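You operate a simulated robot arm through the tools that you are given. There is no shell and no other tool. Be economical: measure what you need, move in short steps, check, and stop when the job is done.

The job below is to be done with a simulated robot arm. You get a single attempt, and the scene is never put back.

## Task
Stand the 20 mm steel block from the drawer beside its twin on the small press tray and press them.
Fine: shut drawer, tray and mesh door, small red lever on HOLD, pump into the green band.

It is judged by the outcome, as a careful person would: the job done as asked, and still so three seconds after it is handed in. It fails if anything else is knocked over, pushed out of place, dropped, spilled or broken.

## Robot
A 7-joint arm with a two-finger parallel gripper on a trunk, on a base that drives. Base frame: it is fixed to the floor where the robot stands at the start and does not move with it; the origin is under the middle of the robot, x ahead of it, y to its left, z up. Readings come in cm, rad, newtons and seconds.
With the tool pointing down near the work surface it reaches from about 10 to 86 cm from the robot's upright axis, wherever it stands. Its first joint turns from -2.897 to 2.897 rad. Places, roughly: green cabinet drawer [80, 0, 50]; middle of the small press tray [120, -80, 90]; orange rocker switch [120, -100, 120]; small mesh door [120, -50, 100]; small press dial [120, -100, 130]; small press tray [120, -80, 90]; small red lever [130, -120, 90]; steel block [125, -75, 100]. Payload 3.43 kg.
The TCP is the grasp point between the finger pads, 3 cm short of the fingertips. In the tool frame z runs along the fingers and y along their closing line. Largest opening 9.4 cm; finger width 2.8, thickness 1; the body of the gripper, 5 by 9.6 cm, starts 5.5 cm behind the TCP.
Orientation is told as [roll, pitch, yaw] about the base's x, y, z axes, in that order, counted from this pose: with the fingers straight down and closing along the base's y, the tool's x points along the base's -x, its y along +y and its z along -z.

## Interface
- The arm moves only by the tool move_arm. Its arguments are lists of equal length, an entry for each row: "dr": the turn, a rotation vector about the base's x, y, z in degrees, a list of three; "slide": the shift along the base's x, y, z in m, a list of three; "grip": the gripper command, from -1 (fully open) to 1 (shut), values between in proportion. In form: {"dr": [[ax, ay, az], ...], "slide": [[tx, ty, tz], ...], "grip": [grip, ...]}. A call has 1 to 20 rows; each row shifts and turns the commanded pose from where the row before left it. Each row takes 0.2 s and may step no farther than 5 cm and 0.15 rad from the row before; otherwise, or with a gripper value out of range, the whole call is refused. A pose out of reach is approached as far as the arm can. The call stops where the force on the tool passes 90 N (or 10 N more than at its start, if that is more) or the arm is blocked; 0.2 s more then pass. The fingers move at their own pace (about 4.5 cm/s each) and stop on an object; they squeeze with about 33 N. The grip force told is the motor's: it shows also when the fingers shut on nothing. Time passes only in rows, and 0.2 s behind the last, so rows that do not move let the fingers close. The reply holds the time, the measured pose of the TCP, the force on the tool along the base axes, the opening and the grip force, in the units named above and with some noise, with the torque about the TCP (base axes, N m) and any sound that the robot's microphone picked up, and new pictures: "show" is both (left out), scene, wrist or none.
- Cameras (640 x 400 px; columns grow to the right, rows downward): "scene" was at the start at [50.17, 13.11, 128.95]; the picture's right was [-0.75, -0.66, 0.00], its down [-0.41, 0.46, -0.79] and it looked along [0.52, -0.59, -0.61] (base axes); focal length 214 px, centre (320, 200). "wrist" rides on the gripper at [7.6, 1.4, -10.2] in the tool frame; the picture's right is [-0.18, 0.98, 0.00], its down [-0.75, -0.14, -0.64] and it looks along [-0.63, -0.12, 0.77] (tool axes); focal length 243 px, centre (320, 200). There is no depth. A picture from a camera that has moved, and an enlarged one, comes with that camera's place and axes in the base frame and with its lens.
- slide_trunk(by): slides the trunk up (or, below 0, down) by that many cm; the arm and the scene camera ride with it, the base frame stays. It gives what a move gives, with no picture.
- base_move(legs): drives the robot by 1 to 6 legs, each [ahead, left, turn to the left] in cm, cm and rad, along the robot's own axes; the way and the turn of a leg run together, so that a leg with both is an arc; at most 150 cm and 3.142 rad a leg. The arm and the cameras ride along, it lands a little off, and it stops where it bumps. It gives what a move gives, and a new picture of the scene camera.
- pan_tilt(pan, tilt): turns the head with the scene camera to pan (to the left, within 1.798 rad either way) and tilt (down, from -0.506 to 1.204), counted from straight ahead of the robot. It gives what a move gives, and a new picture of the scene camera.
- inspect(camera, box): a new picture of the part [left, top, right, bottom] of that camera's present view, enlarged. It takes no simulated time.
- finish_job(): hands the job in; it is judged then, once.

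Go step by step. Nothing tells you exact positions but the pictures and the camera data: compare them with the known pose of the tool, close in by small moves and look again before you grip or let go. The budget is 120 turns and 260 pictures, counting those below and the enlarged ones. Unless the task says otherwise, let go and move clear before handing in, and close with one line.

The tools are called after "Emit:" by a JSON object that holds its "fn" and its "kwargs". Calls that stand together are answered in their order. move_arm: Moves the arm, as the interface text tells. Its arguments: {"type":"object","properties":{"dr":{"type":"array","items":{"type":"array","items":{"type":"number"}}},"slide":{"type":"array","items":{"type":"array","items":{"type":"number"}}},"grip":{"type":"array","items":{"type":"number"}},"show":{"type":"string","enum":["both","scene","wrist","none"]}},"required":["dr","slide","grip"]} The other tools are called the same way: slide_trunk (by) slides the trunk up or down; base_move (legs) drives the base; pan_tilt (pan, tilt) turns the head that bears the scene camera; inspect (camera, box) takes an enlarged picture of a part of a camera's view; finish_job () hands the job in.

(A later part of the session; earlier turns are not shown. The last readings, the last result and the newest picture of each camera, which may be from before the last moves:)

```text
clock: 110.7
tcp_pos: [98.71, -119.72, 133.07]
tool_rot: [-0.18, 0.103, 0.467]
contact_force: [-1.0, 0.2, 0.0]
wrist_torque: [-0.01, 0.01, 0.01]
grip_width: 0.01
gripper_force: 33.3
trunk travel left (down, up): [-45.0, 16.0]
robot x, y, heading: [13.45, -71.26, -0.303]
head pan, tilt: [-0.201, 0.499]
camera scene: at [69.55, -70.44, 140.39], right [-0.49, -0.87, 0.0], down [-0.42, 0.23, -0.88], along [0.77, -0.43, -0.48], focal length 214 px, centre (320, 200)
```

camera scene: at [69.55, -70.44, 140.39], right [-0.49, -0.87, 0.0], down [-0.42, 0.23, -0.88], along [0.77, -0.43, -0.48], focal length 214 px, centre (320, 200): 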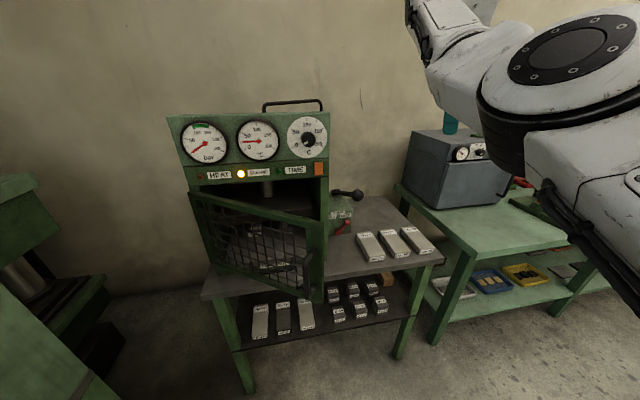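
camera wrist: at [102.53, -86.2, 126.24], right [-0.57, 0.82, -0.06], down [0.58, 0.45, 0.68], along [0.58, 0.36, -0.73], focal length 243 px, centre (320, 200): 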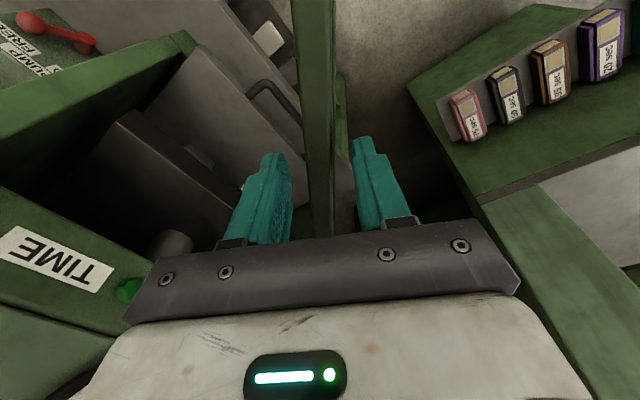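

Door is ajar ~30°. I bring the arm from its raised right pose back in front of the press, levelling the tool.

Emit:
{"fn": "move_arm", "kwargs": {"dr": [[5.9, 0, 0], [5.9, 0, 0], [0, 0, -7.4], [0, 0, -7.4], [0, 0, -7.4], [0, 0, -7.4], [0, 0, -7.4], [0, 0, -7.4]], "slide": [[-0.013, 0.031, -0.01], [-0.013, 0.031, -0.01], [-0.013, 0.031, -0.01], [-0.013, 0.031, -0.015], [-0.013, 0.031, -0.015], [-0.013, 0.031, -0.02], [-0.013, 0.031, -0.02], [-0.013, 0.031, -0.02]], "grip": [1, 1, 1, 1, 1, 1, 1, 1]}}

```text
clock: 112.5
tcp_pos: [87.32, -96.9, 121.26]
tool_rot: [0.006, 0.009, -0.346]
contact_force: [-0.2, 0.4, 0.4]
wrist_torque: [0.06, 0.06, -0.01]
grip_width: 0.0
gripper_force: 33.1
trunk travel left (down, up): [-45.0, 16.0]
robot x, y, heading: [13.71, -71.22, -0.311]
head pan, tilt: [-0.201, 0.499]
camera scene: at [69.55, -70.5, 140.39], right [-0.49, -0.87, 0.0], down [-0.42, 0.23, -0.88], along [0.77, -0.43, -0.48], focal length 214 px, centre (320, 200)
camera wrist: at [80.75, -92.87, 131.53], right [0.51, 0.86, 0.0], down [0.67, -0.39, 0.63], along [0.55, -0.32, -0.77], focal length 243 px, centre (320, 200)
```

scene: 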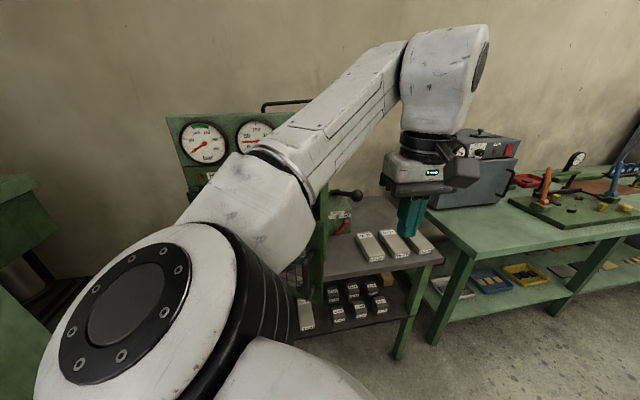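
wrist: 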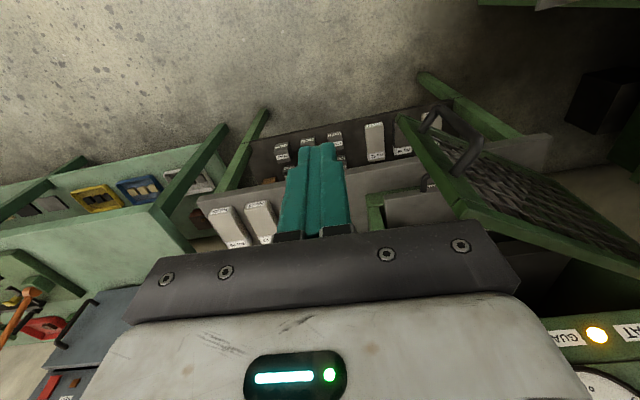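

Door free end ≈[101.5,-88.7]. I raise the trunk for a more comfortable arm, then turn the tool to point forward at the door post's upper outer face.

Emit:
{"fn": "slide_trunk", "kwargs": {"by": 12}}

Emit:
{"fn": "move_arm", "kwargs": {"dr": [[0, 0, 0], [-2.6, -7.6, 0], [-2.6, -7.6, 0], [-2.6, -7.6, 0], [-2.6, -7.6, 0], [-2.6, -7.6, 0], [-2.6, -7.6, 0], [-2.6, -7.6, 0], [-2.6, -7.6, 0], [-2.6, -7.6, 0], [-2.6, -7.6, 0]], "slide": [[0, 0.015, -0.01], [0, 0.015, -0.02], [0, 0.015, -0.02], [0, 0.015, -0.02], [0, 0.015, -0.02], [0, 0.015, -0.02], [0, 0.015, -0.02], [0, 0.015, -0.02], [0, 0.015, -0.02], [0, 0.015, -0.02], [0, 0, -0.02]], "grip": [1, 1, 1, 1, 1, 1, 1, 1, 1, 1, 1]}}

```text
clock: 114.0
tcp_pos: [87.38, -96.69, 133.15]
tool_rot: [-0.001, 0.011, -0.339]
contact_force: [0.0, 1.1, -0.9]
wrist_torque: [-0.03, 0.0, 0.0]
grip_width: 0.0
gripper_force: 33.1
trunk travel left (down, up): [-57.0, 4.0]
robot x, y, heading: [13.16, -71.33, -0.305]
head pan, tilt: [-0.201, 0.499]
```

```text
clock: 116.4
tcp_pos: [87.95, -79.84, 112.25]
tool_rot: [-0.169, -1.392, -0.155]
contact_force: [0.1, 0.6, 0.1]
wrist_torque: [-0.01, -0.03, -0.04]
grip_width: 0.0
gripper_force: 32.6
trunk travel left (down, up): [-57.0, 4.0]
robot x, y, heading: [13.32, -71.15, -0.304]
head pan, tilt: [-0.201, 0.499]
camera scene: at [69.54, -70.38, 152.4], right [-0.49, -0.87, 0.0], down [-0.42, 0.23, -0.88], along [0.77, -0.43, -0.48], focal length 214 px, centre (320, 200)
camera wrist: at [77.56, -74.88, 106.49], right [0.34, 0.93, 0.15], down [-0.51, 0.05, 0.86], along [0.79, -0.37, 0.49], focal length 243 px, centre (320, 200)
```

scene: 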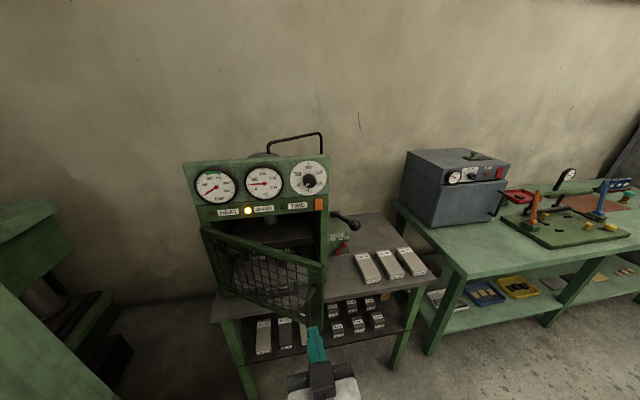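
wrist: 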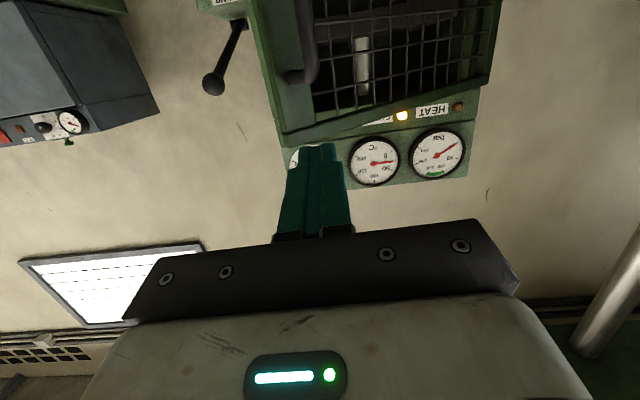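

Clear line. I advance to contact and push along the closing chord.

Emit:
{"fn": "move_arm", "kwargs": {"dr": [[0, 0, 0], [0, 0, 0], [0, 0, 0], [0, 0, 0], [0, 0, 0], [0, 0, 0], [0, 0, 0]], "slide": [[0.03, -0.013, -0.006], [0.03, -0.013, -0.006], [0.03, -0.013, -0.005], [0.02, -0.01, 0], [0.014, -0.01, 0], [0.014, -0.01, 0], [0.014, -0.01, 0]], "grip": [1, 1, 1, 1, 1, 1, 1]}}

```text
clock: 118.0
tcp_pos: [103.18, -87.97, 110.67]
tool_rot: [-0.173, -1.391, -0.154]
contact_force: [0.8, 0.6, -0.8]
wrist_torque: [0.0, 0.01, -0.03]
grip_width: 0.0
gripper_force: 33.1
trunk travel left (down, up): [-57.0, 4.0]
robot x, y, heading: [12.9, -71.27, -0.314]
head pan, tilt: [-0.201, 0.499]
camera scene: at [69.54, -70.43, 152.4], right [-0.49, -0.87, 0.0], down [-0.42, 0.23, -0.88], along [0.77, -0.43, -0.48], focal length 214 px, centre (320, 200)
camera wrist: at [92.77, -82.98, 104.9], right [0.34, 0.93, 0.15], down [-0.51, 0.05, 0.86], along [0.79, -0.37, 0.49], focal length 243 px, centre (320, 200)
```

scene: 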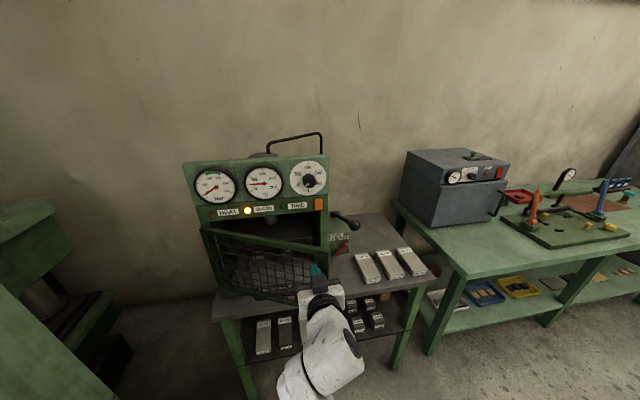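
wrist: 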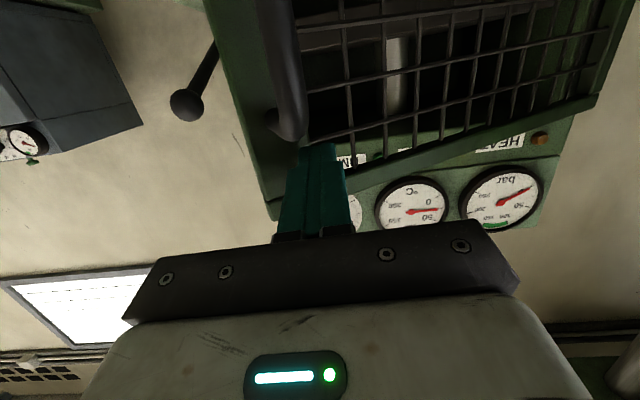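

The door is moving in. Continue till it stops.

Emit:
{"fn": "move_arm", "kwargs": {"dr": [[0, 0, 0], [0, 0, 0], [0, 0, 0], [0, 0, 0], [0, 0, 0], [0, 0, 0], [0, 0, 0], [0, 0, 0]], "slide": [[0.014, -0.01, 0], [0.014, -0.01, 0], [0.014, -0.009, 0], [0.014, -0.008, 0], [0.014, -0.006, 0], [0.014, -0.005, 0], [0.014, -0.005, 0], [0.01, -0.003, 0]], "grip": [1, 1, 1, 1, 1, 1, 1, 1]}}

Emit:
{"fn": "inspect", "kwargs": {"camera": "scene", "box": [170, 140, 370, 310]}}

```text
clock: 119.8
tcp_pos: [114.0, -93.59, 110.58]
tool_rot: [-0.17, -1.391, -0.157]
contact_force: [-0.1, 0.5, -0.2]
wrist_torque: [-0.01, 0.02, -0.01]
grip_width: 0.04
gripper_force: 33.4
trunk travel left (down, up): [-57.0, 4.0]
robot x, y, heading: [13.58, -71.14, -0.308]
head pan, tilt: [-0.201, 0.499]
camera scene: at [69.54, -70.43, 152.39], right [-0.49, -0.87, 0.0], down [-0.42, 0.23, -0.88], along [0.77, -0.43, -0.48], focal length 214 px, centre (320, 200)
camera wrist: at [103.61, -88.63, 104.84], right [0.34, 0.93, 0.15], down [-0.51, 0.05, 0.86], along [0.79, -0.37, 0.49], focal length 243 px, centre (320, 200)
```

scene: 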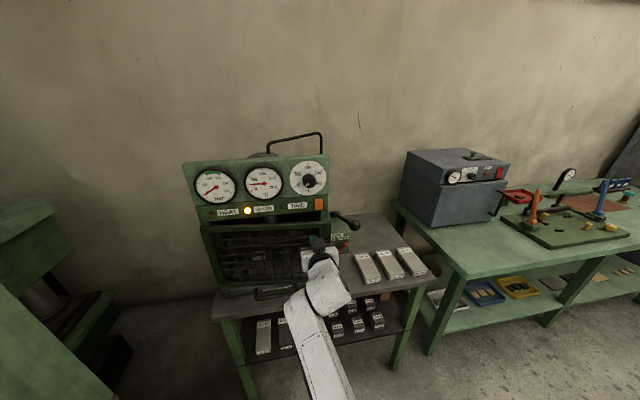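
wrist: 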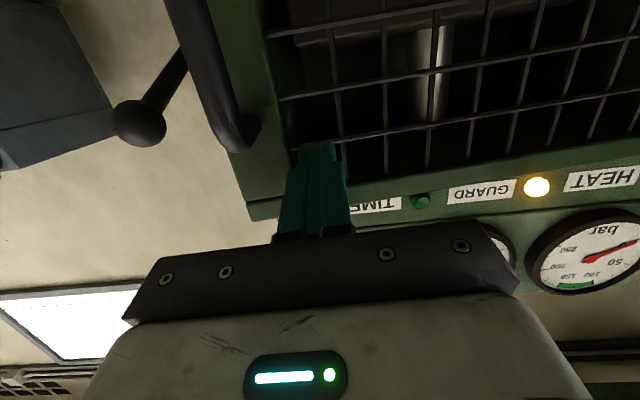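

```text
2.35 times, centred on (270, 225) of scene
camera zoom: at [69.54, -70.43, 152.39], right [-0.49, -0.87, 0.0], down [-0.42, 0.23, -0.88], along [0.77, -0.43, -0.48], focal length 505 px, centre (438, 141)
```

zoom: 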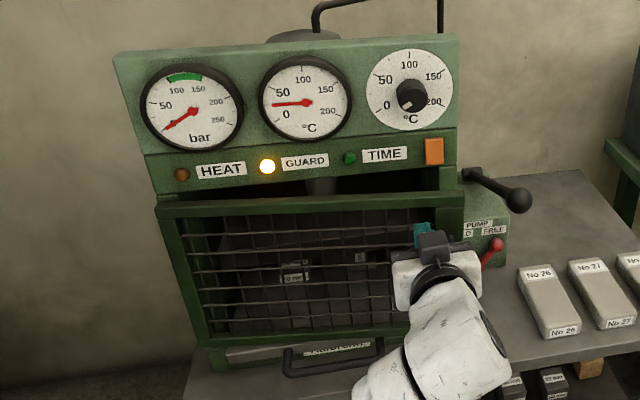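

Nearly shut; GUARD lamp still on. I push a bit further.

Emit:
{"fn": "move_arm", "kwargs": {"dr": [[0, 0, 0], [0, 0, 0], [0, 0, 0], [0, 0, 0], [0, 0, 0], [0, 0, 0]], "slide": [[0.009, -0.004, 0], [0.009, -0.003, 0], [0.009, -0.003, 0], [0.009, -0.003, 0], [0.009, -0.003, 0], [0.009, -0.003, 0]], "grip": [1, 1, 1, 1, 1, 1]}}

Emit:
{"fn": "inspect", "kwargs": {"camera": "scene", "box": [170, 140, 370, 310]}}

```text
clock: 121.2
tcp_pos: [118.47, -95.09, 110.5]
tool_rot: [-0.173, -1.388, -0.155]
contact_force: [-58.8, 14.2, 12.9]
wrist_torque: [0.26, -1.07, -0.12]
grip_width: 0.02
gripper_force: 33.2
trunk travel left (down, up): [-57.0, 4.0]
robot x, y, heading: [13.17, -71.2, -0.305]
head pan, tilt: [-0.201, 0.499]
stopped in row 6: the force on the tool passed its limit at 117 N (the readings are from after the stop); the commanded pose is now the measured one
camera scene: at [68.94, -70.27, 152.56], right [-0.49, -0.87, 0.0], down [-0.42, 0.23, -0.88], along [0.77, -0.43, -0.48], focal length 214 px, centre (320, 200)
camera wrist: at [108.09, -90.17, 104.83], right [0.35, 0.93, 0.15], down [-0.51, 0.05, 0.86], along [0.79, -0.37, 0.49], focal length 243 px, centre (320, 200)
```

scene: 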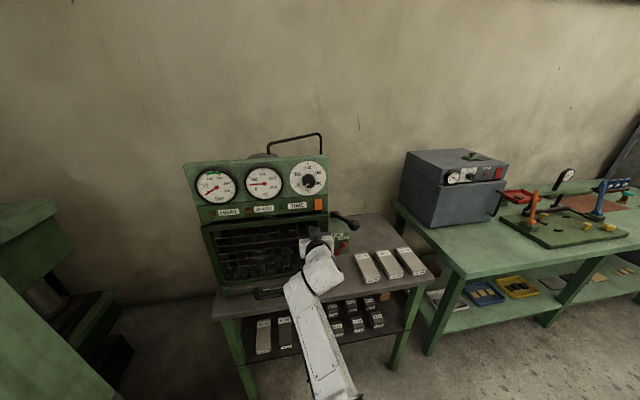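
wrist: 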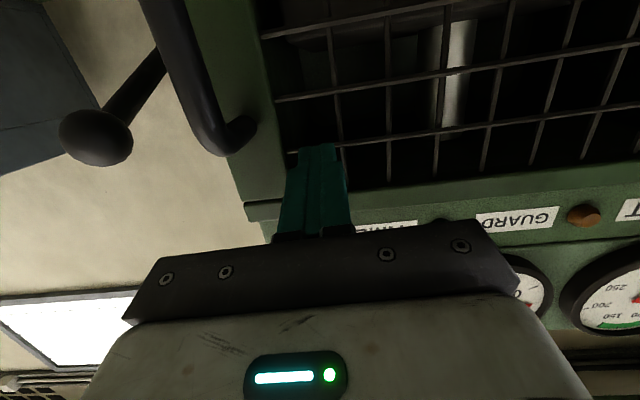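

```text
2.35 times, centred on (270, 225) of scene
camera zoom: at [68.94, -70.27, 152.56], right [-0.49, -0.87, 0.0], down [-0.42, 0.23, -0.88], along [0.77, -0.43, -0.48], focal length 505 px, centre (438, 141)
```

zoom: 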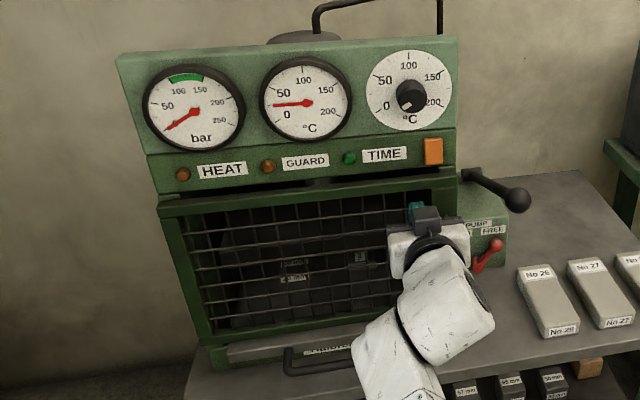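

GUARD lamp went out: the door is shut. I retract and look at the red lever and pump.

Emit:
{"fn": "move_arm", "kwargs": {"dr": [[0, 0, 0], [0, 0, 0], [0, 0, 0], [0, 0, 0], [0, 0, 0]], "slide": [[-0.03, 0.01, 0], [-0.04, 0.01, 0], [-0.04, 0, 0.02], [-0.04, -0.02, 0.02], [-0.03, -0.03, 0.02]], "grip": [1, 1, 1, 1, 1]}}

Emit:
{"fn": "inspect", "kwargs": {"camera": "scene", "box": [280, 190, 400, 270]}}

```text
clock: 122.4
tcp_pos: [101.05, -97.95, 116.26]
tool_rot: [-0.171, -1.385, -0.154]
contact_force: [-0.6, -0.8, 0.5]
wrist_torque: [-0.03, -0.01, 0.0]
grip_width: 0.01
gripper_force: 32.7
trunk travel left (down, up): [-57.0, 4.0]
robot x, y, heading: [13.44, -71.25, -0.304]
head pan, tilt: [-0.201, 0.499]
camera scene: at [69.39, -70.34, 152.39], right [-0.49, -0.87, 0.0], down [-0.42, 0.23, -0.88], along [0.77, -0.43, -0.48], focal length 214 px, centre (320, 200)
camera wrist: at [90.58, -93.07, 110.68], right [0.35, 0.93, 0.15], down [-0.5, 0.05, 0.86], along [0.79, -0.37, 0.48], focal length 243 px, centre (320, 200)
```

scene: 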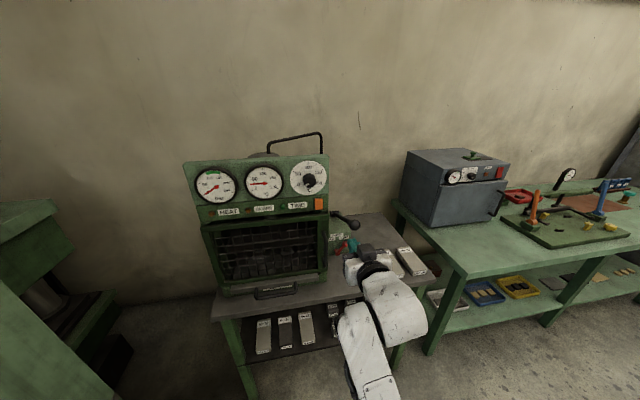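
wrist: 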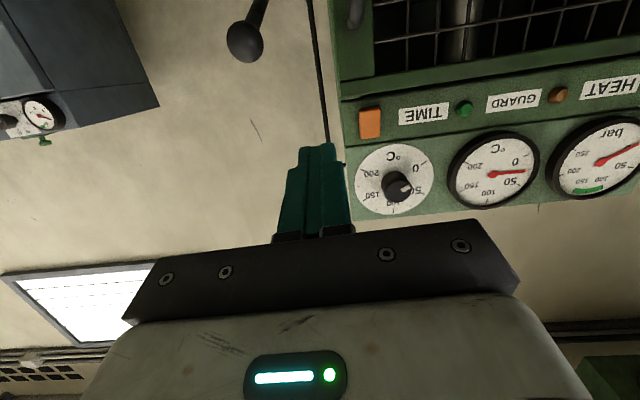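

```text
5.00 times, centred on (340, 230) of scene
camera zoom: at [69.39, -70.34, 152.39], right [-0.49, -0.87, 0.0], down [-0.42, 0.23, -0.88], along [0.77, -0.43, -0.48], focal length 1072 px, centre (220, 50)
```

zoom: 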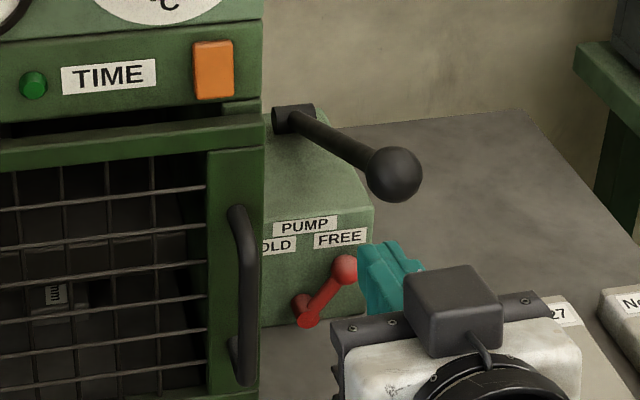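

Red lever sits on the pump box front (≈[127,-114.5,91]) set at FREE, below the pump lever. I advance the robot and roll the tool so the camera is to the right, for a side push toward HOLD.

Emit:
{"fn": "base_move", "kwargs": {"legs": [[10, -6, 0]]}}

Emit:
{"fn": "move_arm", "kwargs": {"dr": [[-7.6, 2.6, 1.5], [-7.6, 2.6, 1.5], [-7.6, 2.6, 1.5], [-7.6, 2.6, 1.5], [-7.6, 2.6, 1.5], [-7.6, 2.6, 1.5], [-7.6, 2.6, 1.5], [-7.6, 2.6, 1.5], [-7.6, 2.6, 1.5], [-7.6, 2.6, 1.5], [-7.6, 2.6, 1.5], [2.3, 6.6, 0], [2.3, 6.6, 0]], "slide": [[-0.01, 0, 0], [-0.01, 0, 0], [-0.01, 0, 0], [0, 0, 0], [0, 0, 0], [0, 0, 0], [0, 0, 0], [0, 0, 0], [0, 0, 0], [0, 0, 0], [0, 0, 0], [0, 0, 0], [0, 0, 0]], "grip": [1, 1, 1, 1, 1, 1, 1, 1, 1, 1, 1, 1, 1]}}

```text
clock: 123.6
tcp_pos: [108.72, -106.9, 116.39]
tool_rot: [-0.167, -1.384, -0.161]
contact_force: [-0.4, 0.2, 0.6]
wrist_torque: [0.01, -0.02, -0.03]
grip_width: 0.0
gripper_force: 32.9
trunk travel left (down, up): [-57.0, 4.0]
robot x, y, heading: [20.77, -79.97, -0.308]
head pan, tilt: [-0.201, 0.499]
camera scene: at [77.06, -79.18, 152.4], right [-0.49, -0.87, 0.0], down [-0.42, 0.23, -0.88], along [0.77, -0.43, -0.48], focal length 214 px, centre (320, 200)
```

scene: 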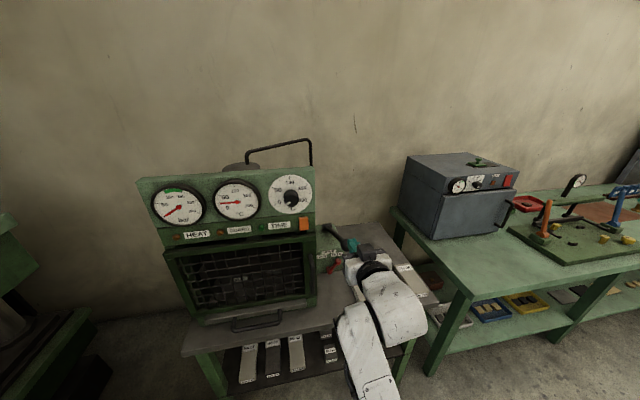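

```text
clock: 126.4
tcp_pos: [105.69, -106.86, 116.4]
tool_rot: [-1.14, 0.028, 1.254]
contact_force: [-0.3, 0.2, -1.0]
wrist_torque: [0.05, -0.01, -0.02]
grip_width: 0.0
gripper_force: 32.7
trunk travel left (down, up): [-57.0, 4.0]
robot x, y, heading: [21.05, -79.68, -0.309]
head pan, tilt: [-0.201, 0.499]
camera scene: at [77.07, -79.19, 152.39], right [-0.49, -0.87, 0.0], down [-0.42, 0.23, -0.88], along [0.77, -0.43, -0.48], focal length 214 px, centre (320, 200)
camera wrist: at [94.02, -110.82, 119.49], right [-0.34, 0.28, -0.9], down [-0.26, 0.89, 0.38], along [0.9, 0.36, -0.23], focal length 243 px, centre (320, 200)
```

scene: 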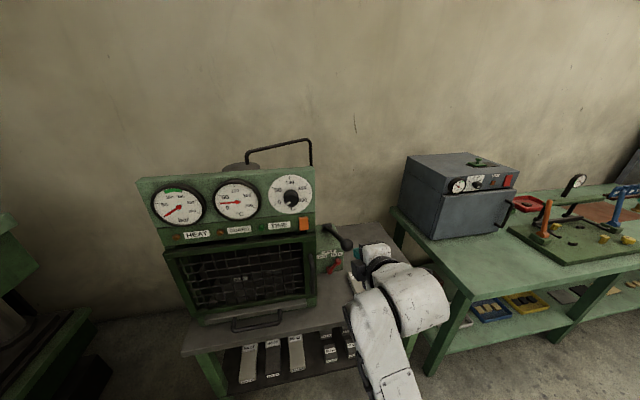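
wrist: 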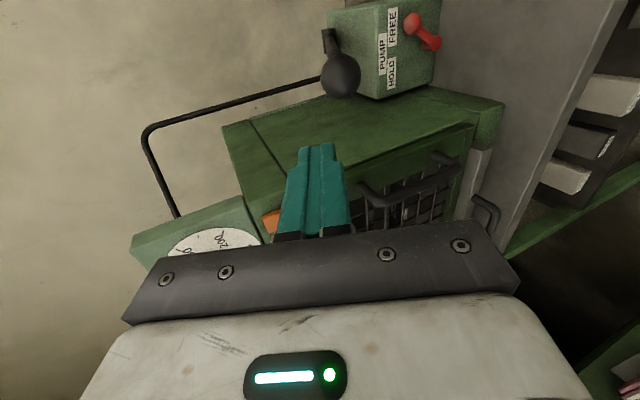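

Emit:
{"fn": "inspect", "kwargs": {"camera": "wrist", "box": [300, 0, 500, 120]}}

Emit:
{"fn": "inspect", "kwargs": {"camera": "scene", "box": [290, 210, 410, 290]}}

```text
3.20 times, centred on (400, 60) of wrist
camera zoom: at [94.02, -110.82, 119.49], right [-0.34, 0.28, -0.9], down [-0.26, 0.89, 0.38], along [0.9, 0.36, -0.23], focal length 776 px, centre (64, 648)
```

zoom: 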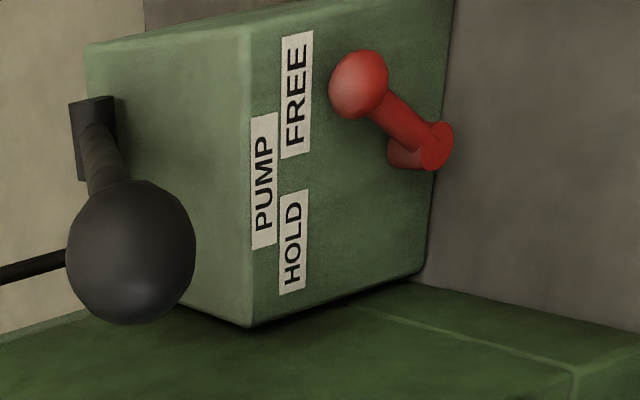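

```text
5.00 times, centred on (350, 250) of scene
camera zoom: at [77.07, -79.19, 152.39], right [-0.49, -0.87, 0.0], down [-0.42, 0.23, -0.88], along [0.77, -0.43, -0.48], focal length 1072 px, centre (170, -50)
```

zoom: 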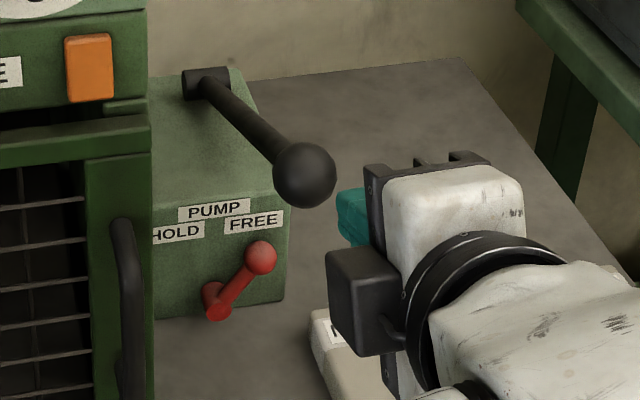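

Red ball ≈[130.4,-117.7,87.7], pivot ≈[131.6,-114.2,82.7]; HOLD is to the left. I approach below the pump lever, to the ball's right.

Emit:
{"fn": "move_arm", "kwargs": {"dr": [[0, 0, 0], [0, 0, 0], [0, 0, 0], [0, 0, 0], [0, 0, 0], [0, 0, 0], [0, 0, 0], [0, 0, 0]], "slide": [[-0.01, -0.044, -0.02], [-0.01, -0.044, -0.02], [0, -0.045, -0.02], [0.022, 0, -0.031], [0.022, 0, -0.031], [0.022, 0, -0.031], [0.022, 0, -0.031], [0.022, 0, -0.028]], "grip": [1, 1, 1, 1, 1, 1, 1, 1]}}

```text
clock: 128.2
tcp_pos: [114.77, -120.5, 95.08]
tool_rot: [-1.143, 0.025, 1.254]
contact_force: [0.1, 0.2, 0.7]
wrist_torque: [-0.01, -0.01, 0.01]
grip_width: 0.01
gripper_force: 32.6
trunk travel left (down, up): [-57.0, 4.0]
robot x, y, heading: [20.71, -80.45, -0.312]
head pan, tilt: [-0.201, 0.499]
camera scene: at [77.07, -79.2, 152.4], right [-0.49, -0.87, 0.0], down [-0.42, 0.23, -0.88], along [0.77, -0.43, -0.48], focal length 214 px, centre (320, 200)
camera wrist: at [103.0, -124.38, 98.17], right [-0.34, 0.28, -0.9], down [-0.26, 0.89, 0.38], along [0.9, 0.36, -0.23], focal length 243 px, centre (320, 200)
```

scene: 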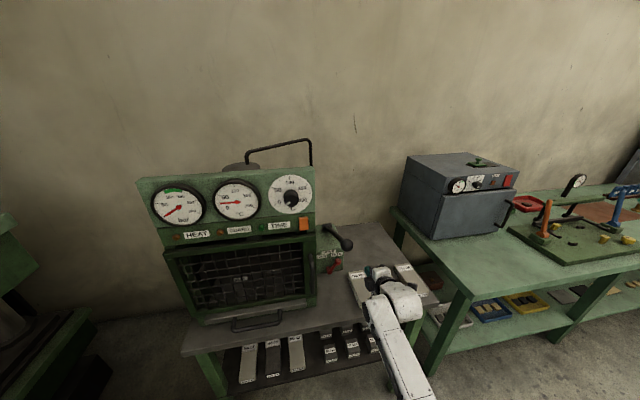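
wrist: 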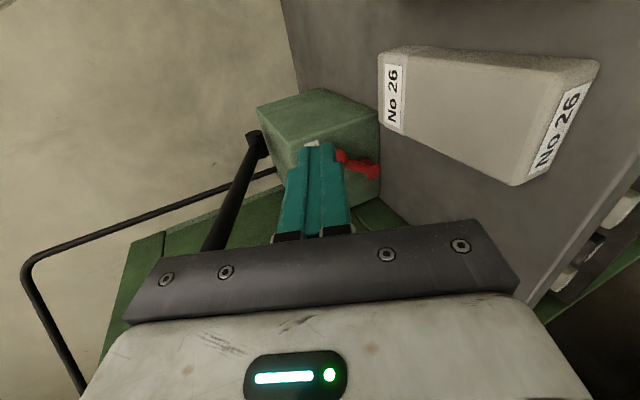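

Emit:
{"fn": "move_arm", "kwargs": {"dr": [[0, 0, 0], [0, 0, 0], [0, 0, 0]], "slide": [[0.034, -0.003, -0.012], [0.034, -0.003, -0.012], [0.034, -0.003, -0.012]], "grip": [1, 1, 1]}}

Emit:
{"fn": "inspect", "kwargs": {"camera": "scene", "box": [290, 210, 410, 290]}}

```text
clock: 129.0
tcp_pos: [123.64, -122.48, 91.72]
tool_rot: [-1.142, 0.032, 1.247]
contact_force: [0.2, -0.5, -0.7]
wrist_torque: [0.04, 0.08, -0.03]
grip_width: 0.02
gripper_force: 32.7
out of reach, approached as far as the arm can: row 3
trunk travel left (down, up): [-57.0, 4.0]
robot x, y, heading: [20.85, -80.2, -0.307]
head pan, tilt: [-0.201, 0.499]
camera scene: at [77.05, -79.24, 152.38], right [-0.49, -0.87, 0.0], down [-0.42, 0.23, -0.88], along [0.77, -0.43, -0.48], focal length 214 px, centre (320, 200)
camera wrist: at [111.95, -126.23, 94.97], right [-0.34, 0.28, -0.9], down [-0.25, 0.89, 0.37], along [0.91, 0.35, -0.23], focal length 243 px, centre (320, 200)
```

scene: 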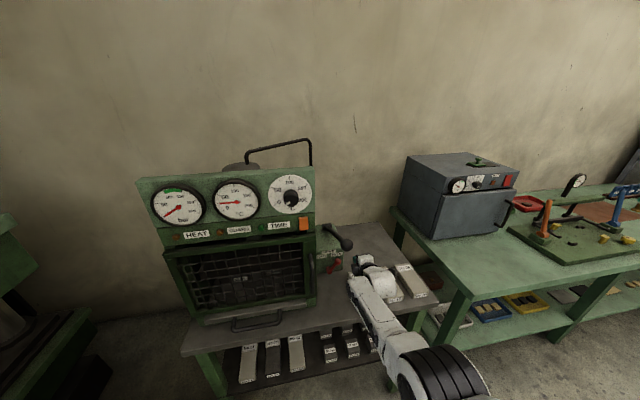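
wrist: 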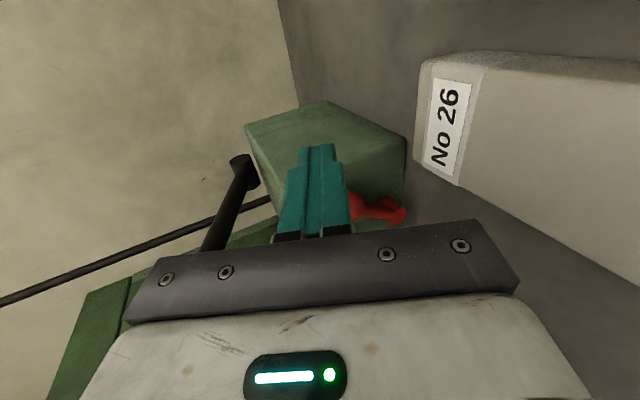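

```text
5.00 times, centred on (350, 250) of scene
camera zoom: at [77.05, -79.24, 152.38], right [-0.49, -0.87, 0.0], down [-0.42, 0.23, -0.88], along [0.77, -0.43, -0.48], focal length 1072 px, centre (170, -50)
```

zoom: 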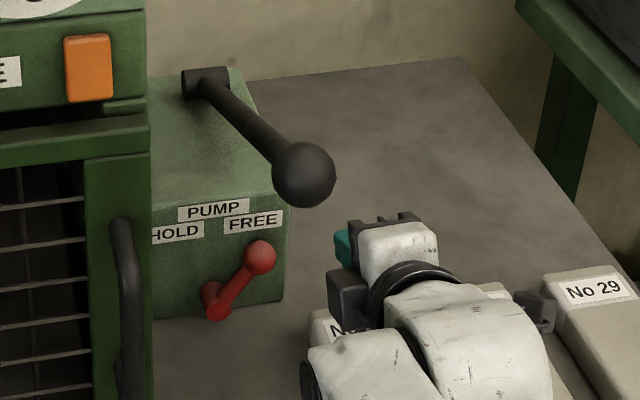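

Out of reach by a few cm; I nudge the base forward-left to bring the tip beside the ball.

Emit:
{"fn": "base_move", "kwargs": {"legs": [[4, 2, 0]]}}

Emit:
{"fn": "move_arm", "kwargs": {"dr": [[0, 0, 0]], "slide": [[0, 0, -0.008]], "grip": [1], "show": "wrist"}}

Emit:
{"fn": "inspect", "kwargs": {"camera": "scene", "box": [290, 210, 410, 290]}}

```text
clock: 129.9
tcp_pos: [128.05, -121.79, 91.56]
tool_rot: [-1.137, 0.031, 1.245]
contact_force: [0.6, 0.6, 0.4]
wrist_torque: [0.02, -0.02, 0.03]
grip_width: 0.0
gripper_force: 33.6
trunk travel left (down, up): [-57.0, 4.0]
robot x, y, heading: [25.44, -78.82, -0.306]
head pan, tilt: [-0.201, 0.499]
camera scene: at [81.53, -78.5, 152.39], right [-0.49, -0.87, 0.0], down [-0.42, 0.23, -0.88], along [0.77, -0.43, -0.48], focal length 214 px, centre (320, 200)
```

scene: 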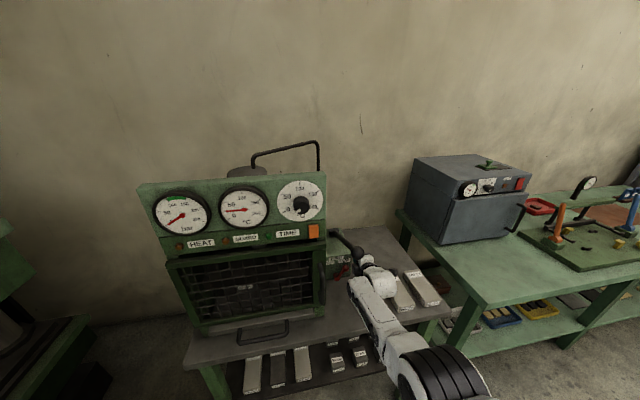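

```text
clock: 130.3
tcp_pos: [127.99, -121.68, 91.0]
tool_rot: [-1.139, 0.032, 1.244]
contact_force: [-0.5, -1.0, 0.7]
wrist_torque: [0.01, 0.01, 0.04]
grip_width: 0.03
gripper_force: 33.3
trunk travel left (down, up): [-57.0, 4.0]
robot x, y, heading: [25.21, -79.38, -0.307]
head pan, tilt: [-0.201, 0.499]
camera wrist: at [116.33, -125.49, 94.18], right [-0.34, 0.28, -0.9], down [-0.25, 0.89, 0.37], along [0.91, 0.35, -0.23], focal length 243 px, centre (320, 200)
```

wrist: 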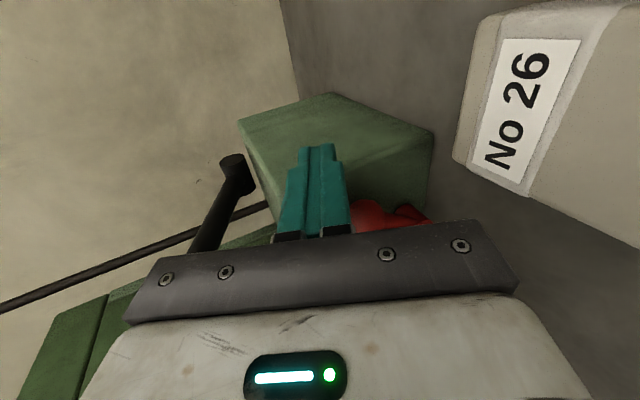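

```text
5.00 times, centred on (350, 250) of scene
camera zoom: at [81.53, -78.49, 152.39], right [-0.49, -0.87, 0.0], down [-0.42, 0.23, -0.88], along [0.77, -0.43, -0.48], focal length 1072 px, centre (170, -50)
```

zoom: 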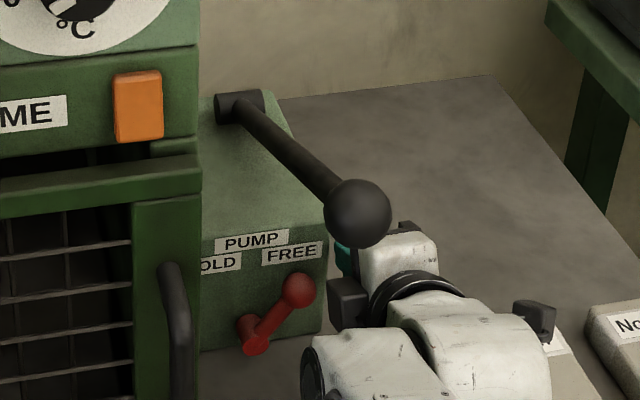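

Ball is slightly lower than the fingertips. I lower 1.3 cm and push left toward HOLD.

Emit:
{"fn": "move_arm", "kwargs": {"dr": [[0, 0, 0], [0, 0, 0], [0, 0, 0], [0, 0, 0], [0, 0, 0], [0, 0, 0], [0, 0, 0]], "slide": [[0, 0, -0.013], [0.005, 0.0142, 0], [0.005, 0.0142, 0], [0.005, 0.0142, 0], [0.005, 0.0142, 0], [0.005, 0.0142, 0], [0.005, 0.0142, 0]], "grip": [1, 1, 1, 1, 1, 1, 1]}}

Emit:
{"fn": "inspect", "kwargs": {"camera": "scene", "box": [290, 210, 410, 290]}}

```text
clock: 131.3
tcp_pos: [128.12, -121.39, 90.95]
tool_rot: [-1.145, 0.03, 1.197]
contact_force: [-0.6, -1.9, -0.2]
wrist_torque: [-0.02, 0.04, -0.05]
grip_width: 0.02
gripper_force: 32.7
out of reach, approached as far as the arm can: row 1
trunk travel left (down, up): [-57.0, 4.0]
robot x, y, heading: [25.05, -79.24, -0.316]
head pan, tilt: [-0.201, 0.499]
stopped in row 4: the force on the tool passed its limit at 96 N (the readings are from after the stop); the commanded pose is now the measured one
camera scene: at [81.51, -79.26, 152.4], right [-0.5, -0.87, 0.0], down [-0.42, 0.24, -0.88], along [0.76, -0.44, -0.48], focal length 214 px, centre (320, 200)
camera wrist: at [116.1, -124.68, 94.21], right [-0.32, 0.29, -0.9], down [-0.21, 0.9, 0.37], along [0.92, 0.31, -0.23], focal length 243 px, centre (320, 200)
```

scene: 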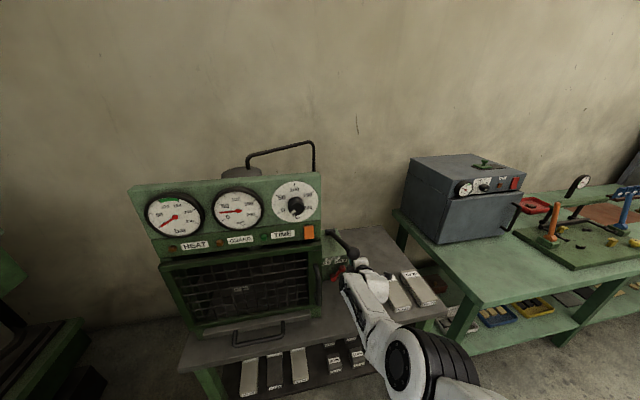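
wrist: 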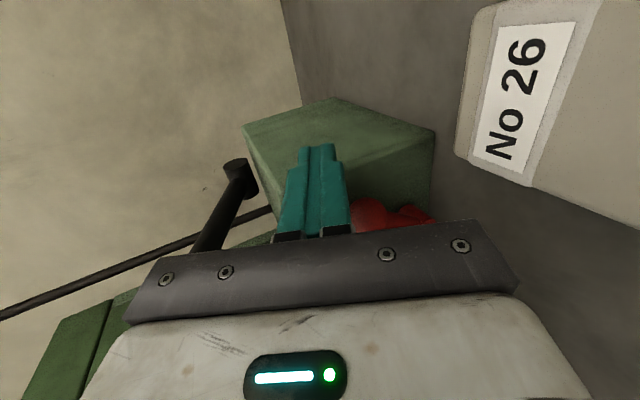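

```text
5.00 times, centred on (350, 250) of scene
camera zoom: at [81.51, -79.26, 152.4], right [-0.5, -0.87, 0.0], down [-0.42, 0.24, -0.88], along [0.76, -0.44, -0.48], focal length 1072 px, centre (170, -50)
```

zoom: 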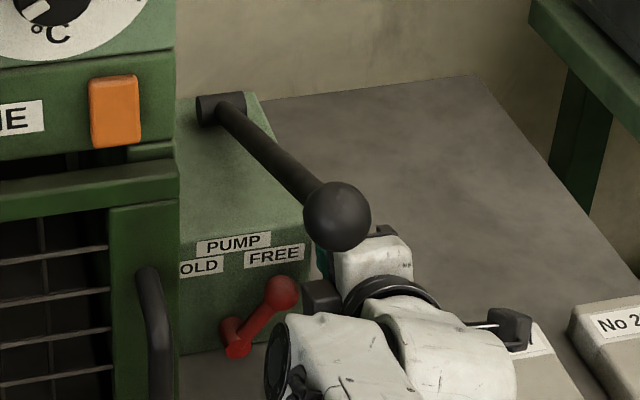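

The tip is hooked on the box's side (too deep). I back out ~2 cm, straighten, and lower using the trunk.

Emit:
{"fn": "move_arm", "kwargs": {"dr": [[0, 0, 0], [0, 0, 3]], "slide": [[-0.008, -0.008, 0], [-0.012, 0.003, 0]], "grip": [1, 1], "show": "none"}}

Emit:
{"fn": "slide_trunk", "kwargs": {"by": -1.5}}

Emit:
{"fn": "inspect", "kwargs": {"camera": "wrist", "box": [240, 80, 480, 250]}}

```text
clock: 131.9
tcp_pos: [126.17, -121.62, 91.04]
tool_rot: [-1.145, 0.029, 1.252]
contact_force: [0.7, -0.3, 0.3]
wrist_torque: [0.01, 0.01, -0.01]
grip_width: 0.02
gripper_force: 32.6
trunk travel left (down, up): [-57.0, 4.0]
robot x, y, heading: [25.47, -79.4, -0.313]
head pan, tilt: [-0.201, 0.499]
```

```text
clock: 132.5
tcp_pos: [126.1, -121.66, 89.53]
tool_rot: [-1.146, 0.031, 1.253]
contact_force: [-0.6, -0.4, 0.0]
wrist_torque: [0.0, 0.01, -0.02]
grip_width: 0.02
gripper_force: 33.0
trunk travel left (down, up): [-55.5, 5.5]
robot x, y, heading: [25.42, -79.45, -0.322]
head pan, tilt: [-0.201, 0.499]
```

```text
2.35 times, centred on (360, 165) of wrist
camera zoom: at [114.35, -125.65, 92.72], right [-0.34, 0.28, -0.9], down [-0.26, 0.89, 0.37], along [0.9, 0.36, -0.23], focal length 571 px, centre (226, 282)
```

zoom: 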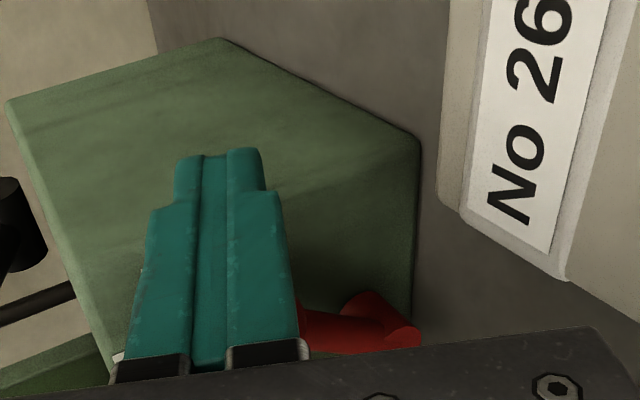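

Emit:
{"fn": "move_arm", "kwargs": {"dr": [[0, 0, 0], [0, 0, 0], [0, 0, 0], [0, 0, 0]], "slide": [[0.004, 0.0118, 0], [0.004, 0.0118, 0], [0.004, 0.0118, 0], [0.004, 0.0118, 0]], "grip": [1, 1, 1, 1], "show": "wrist"}}

Emit:
{"fn": "inspect", "kwargs": {"camera": "scene", "box": [290, 210, 410, 290]}}

```text
clock: 133.5
tcp_pos: [127.62, -116.84, 89.39]
tool_rot: [-1.143, 0.032, 1.256]
contact_force: [0.3, 0.4, 0.8]
wrist_torque: [0.0, -0.03, 0.0]
grip_width: 0.0
gripper_force: 32.7
trunk travel left (down, up): [-55.5, 5.5]
robot x, y, heading: [25.3, -79.33, -0.317]
head pan, tilt: [-0.201, 0.499]
camera wrist: at [115.95, -120.76, 92.57], right [-0.34, 0.28, -0.9], down [-0.26, 0.89, 0.37], along [0.9, 0.36, -0.23], focal length 243 px, centre (320, 200)
```

wrist: 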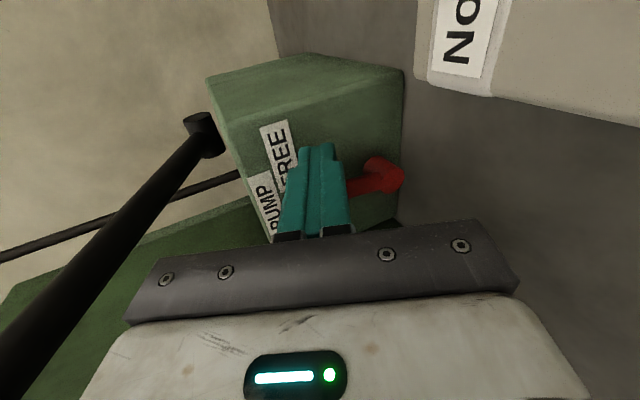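

```text
5.00 times, centred on (350, 250) of scene
camera zoom: at [81.5, -79.22, 150.88], right [-0.5, -0.87, 0.0], down [-0.42, 0.24, -0.88], along [0.76, -0.44, -0.48], focal length 1072 px, centre (170, -50)
```

zoom: 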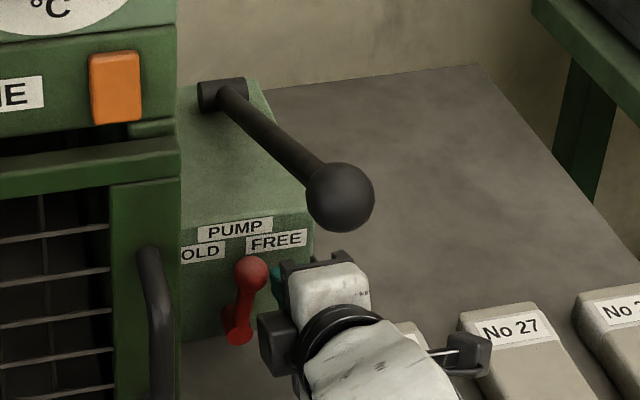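

The red lever is swinging left. I keep going to HOLD.

Emit:
{"fn": "move_arm", "kwargs": {"dr": [[0, 0, 0], [0, 0, 0], [0, 0, 0], [0, 0, 0]], "slide": [[0.004, 0.0118, 0], [0.004, 0.0118, 0], [0.004, 0.0118, 0], [0.004, 0.0118, -0.003]], "grip": [1, 1, 1, 1], "show": "wrist"}}

Emit:
{"fn": "inspect", "kwargs": {"camera": "scene", "box": [290, 210, 410, 290]}}

```text
clock: 134.5
tcp_pos: [129.13, -112.83, 89.3]
tool_rot: [-1.147, 0.031, 1.245]
contact_force: [-1.4, -8.8, 5.0]
wrist_torque: [-0.16, -0.14, -0.23]
grip_width: 0.0
gripper_force: 33.3
trunk travel left (down, up): [-55.5, 5.5]
robot x, y, heading: [25.31, -79.68, -0.324]
head pan, tilt: [-0.201, 0.499]
camera wrist: at [117.34, -116.67, 92.36], right [-0.33, 0.28, -0.9], down [-0.26, 0.89, 0.37], along [0.91, 0.35, -0.23], focal length 243 px, centre (320, 200)
```

wrist: 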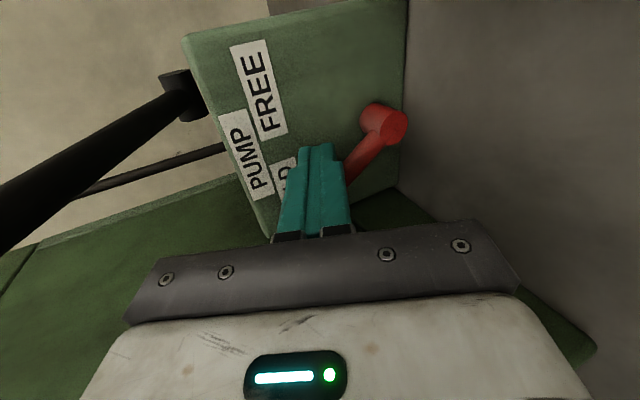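

```text
5.00 times, centred on (350, 250) of scene
camera zoom: at [81.41, -79.48, 150.91], right [-0.5, -0.87, 0.0], down [-0.41, 0.24, -0.88], along [0.76, -0.44, -0.48], focal length 1072 px, centre (170, -50)
```

zoom: 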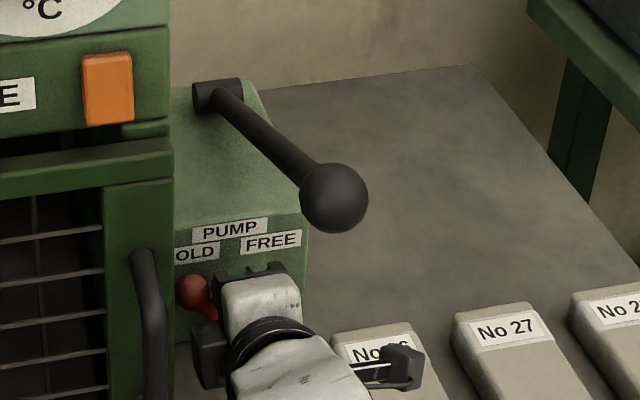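

Emit:
{"fn": "move_arm", "kwargs": {"dr": [[0, 0, 0], [0, 0, 0]], "slide": [[0.003, 0.008, -0.001], [0.002, 0.006, -0.001]], "grip": [1, 1], "show": "none"}}

Emit:
{"fn": "inspect", "kwargs": {"camera": "scene", "box": [290, 210, 410, 290]}}

```text
clock: 135.3
tcp_pos: [128.03, -112.53, 87.5]
tool_rot: [-1.122, 0.035, 1.233]
contact_force: [-0.4, -0.2, -0.1]
wrist_torque: [0.0, 0.0, 0.0]
grip_width: 0.0
gripper_force: 33.3
trunk travel left (down, up): [-55.5, 5.5]
robot x, y, heading: [25.49, -79.59, -0.325]
head pan, tilt: [-0.201, 0.499]
stopped in row 2: the arm was blocked; the commanded pose is now the measured one
```

```text
5.00 times, centred on (350, 250) of scene
camera zoom: at [81.25, -79.67, 151.01], right [-0.5, -0.86, 0.0], down [-0.41, 0.24, -0.88], along [0.76, -0.44, -0.48], focal length 1072 px, centre (170, -50)
```

zoom: 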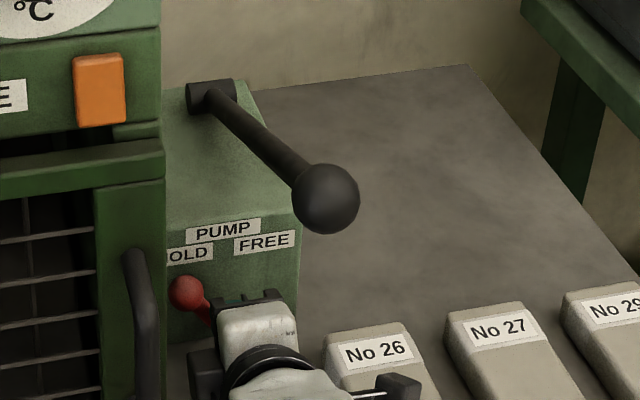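

Red lever is at its HOLD stop. I back out and rise in front of the pump lever's knob with the gripper open, closing vertically.

Emit:
{"fn": "move_arm", "kwargs": {"dr": [[0, 0, 0], [0, 0, 0], [0, 0, 0], [0, 0, 0], [0, 0, 0], [0, 0, 0], [0, 0, 0], [0, 0, 0], [0, 0, 0], [0, 0, 0], [0, 0, 0]], "slide": [[-0.003, -0.009, 0.002], [-0.04, 0.014, 0.008], [-0.04, 0.014, 0.008], [-0.04, 0.014, 0.008], [-0.04, 0.014, 0.008], [-0.04, 0.014, 0.01], [0, -0.01, 0.04], [0, -0.01, 0.04], [0, -0.01, 0.04], [0, -0.01, 0.04], [0, -0.01, 0.03]], "grip": [1, 1, 1, 1, 1, 1, -1, -1, -1, -1, -1]}}

```text
clock: 137.7
tcp_pos: [107.85, -111.32, 110.81]
tool_rot: [-1.126, 0.035, 1.236]
contact_force: [-0.4, 0.7, -0.2]
wrist_torque: [0.01, -0.01, 0.02]
grip_width: 9.39
gripper_force: 0.1
trunk travel left (down, up): [-55.5, 5.5]
robot x, y, heading: [24.52, -79.38, -0.324]
head pan, tilt: [-0.201, 0.499]
camera scene: at [81.35, -79.63, 150.89], right [-0.5, -0.86, 0.0], down [-0.41, 0.24, -0.88], along [0.76, -0.44, -0.48], focal length 214 px, centre (320, 200)
camera wrist: at [96.14, -114.96, 114.29], right [-0.35, 0.28, -0.89], down [-0.24, 0.9, 0.38], along [0.91, 0.34, -0.25], focal length 243 px, centre (320, 200)
```

scene: 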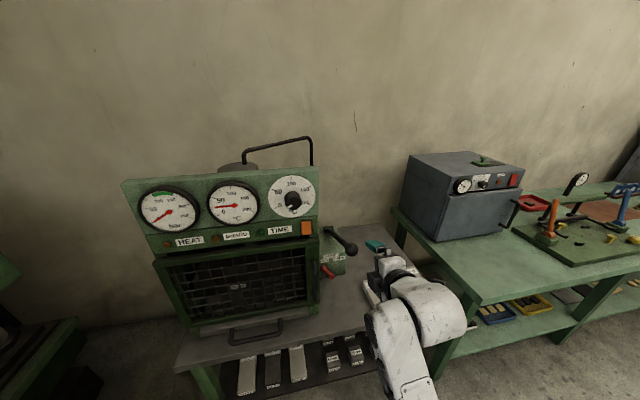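
wrist: 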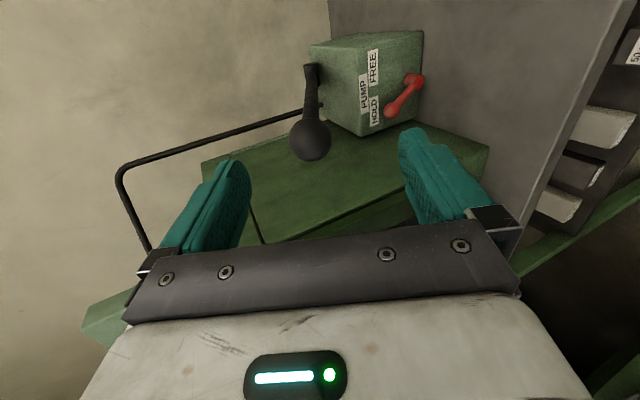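

Knob confirmed at [119.5,-112.4,106.9]. I advance so it lies between the fingers and close on it.

Emit:
{"fn": "move_arm", "kwargs": {"dr": [[0, 0, 0], [0, 0, 0], [0, 0, 0], [0, 0, 0], [0, 0, 0], [0, 0, 0]], "slide": [[0.037, -0.004, -0.012], [0.037, -0.004, -0.012], [0.037, -0.004, -0.012], [0, 0, 0], [0, 0, 0], [0, 0, 0]], "grip": [-1, -1, -1, 1, 1, 1]}}

```text
clock: 139.1
tcp_pos: [119.07, -112.54, 107.08]
tool_rot: [-1.126, 0.034, 1.234]
contact_force: [0.0, -0.1, -0.1]
wrist_torque: [-0.01, -0.06, -0.02]
grip_width: 4.2
gripper_force: 17.5
trunk travel left (down, up): [-55.5, 5.5]
robot x, y, heading: [25.03, -79.57, -0.326]
head pan, tilt: [-0.201, 0.499]
camera scene: at [81.36, -79.64, 150.9], right [-0.5, -0.86, 0.0], down [-0.41, 0.24, -0.88], along [0.76, -0.44, -0.48], focal length 214 px, centre (320, 200)
camera wrist: at [107.22, -116.18, 110.41], right [-0.35, 0.28, -0.89], down [-0.24, 0.9, 0.38], along [0.91, 0.34, -0.24], focal length 243 px, centre (320, 200)
```

scene: 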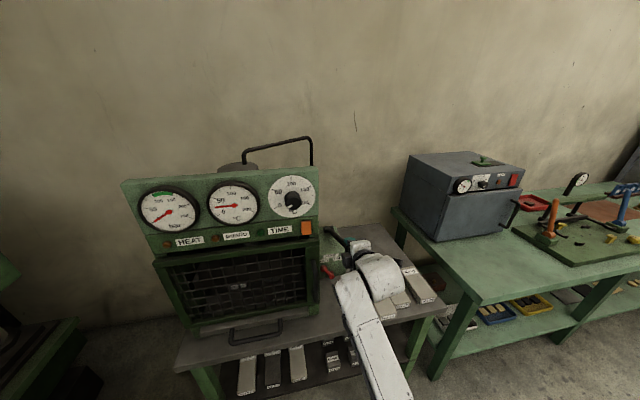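
wrist: 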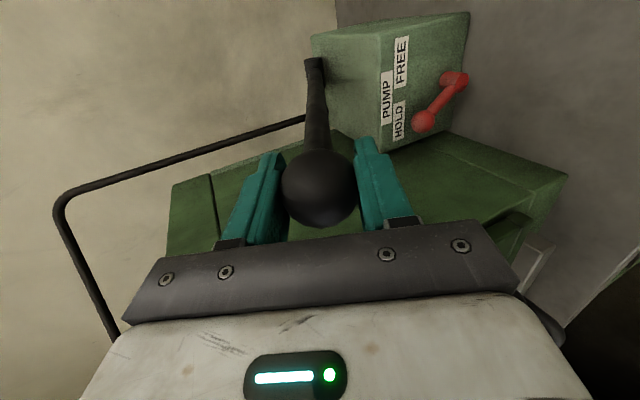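

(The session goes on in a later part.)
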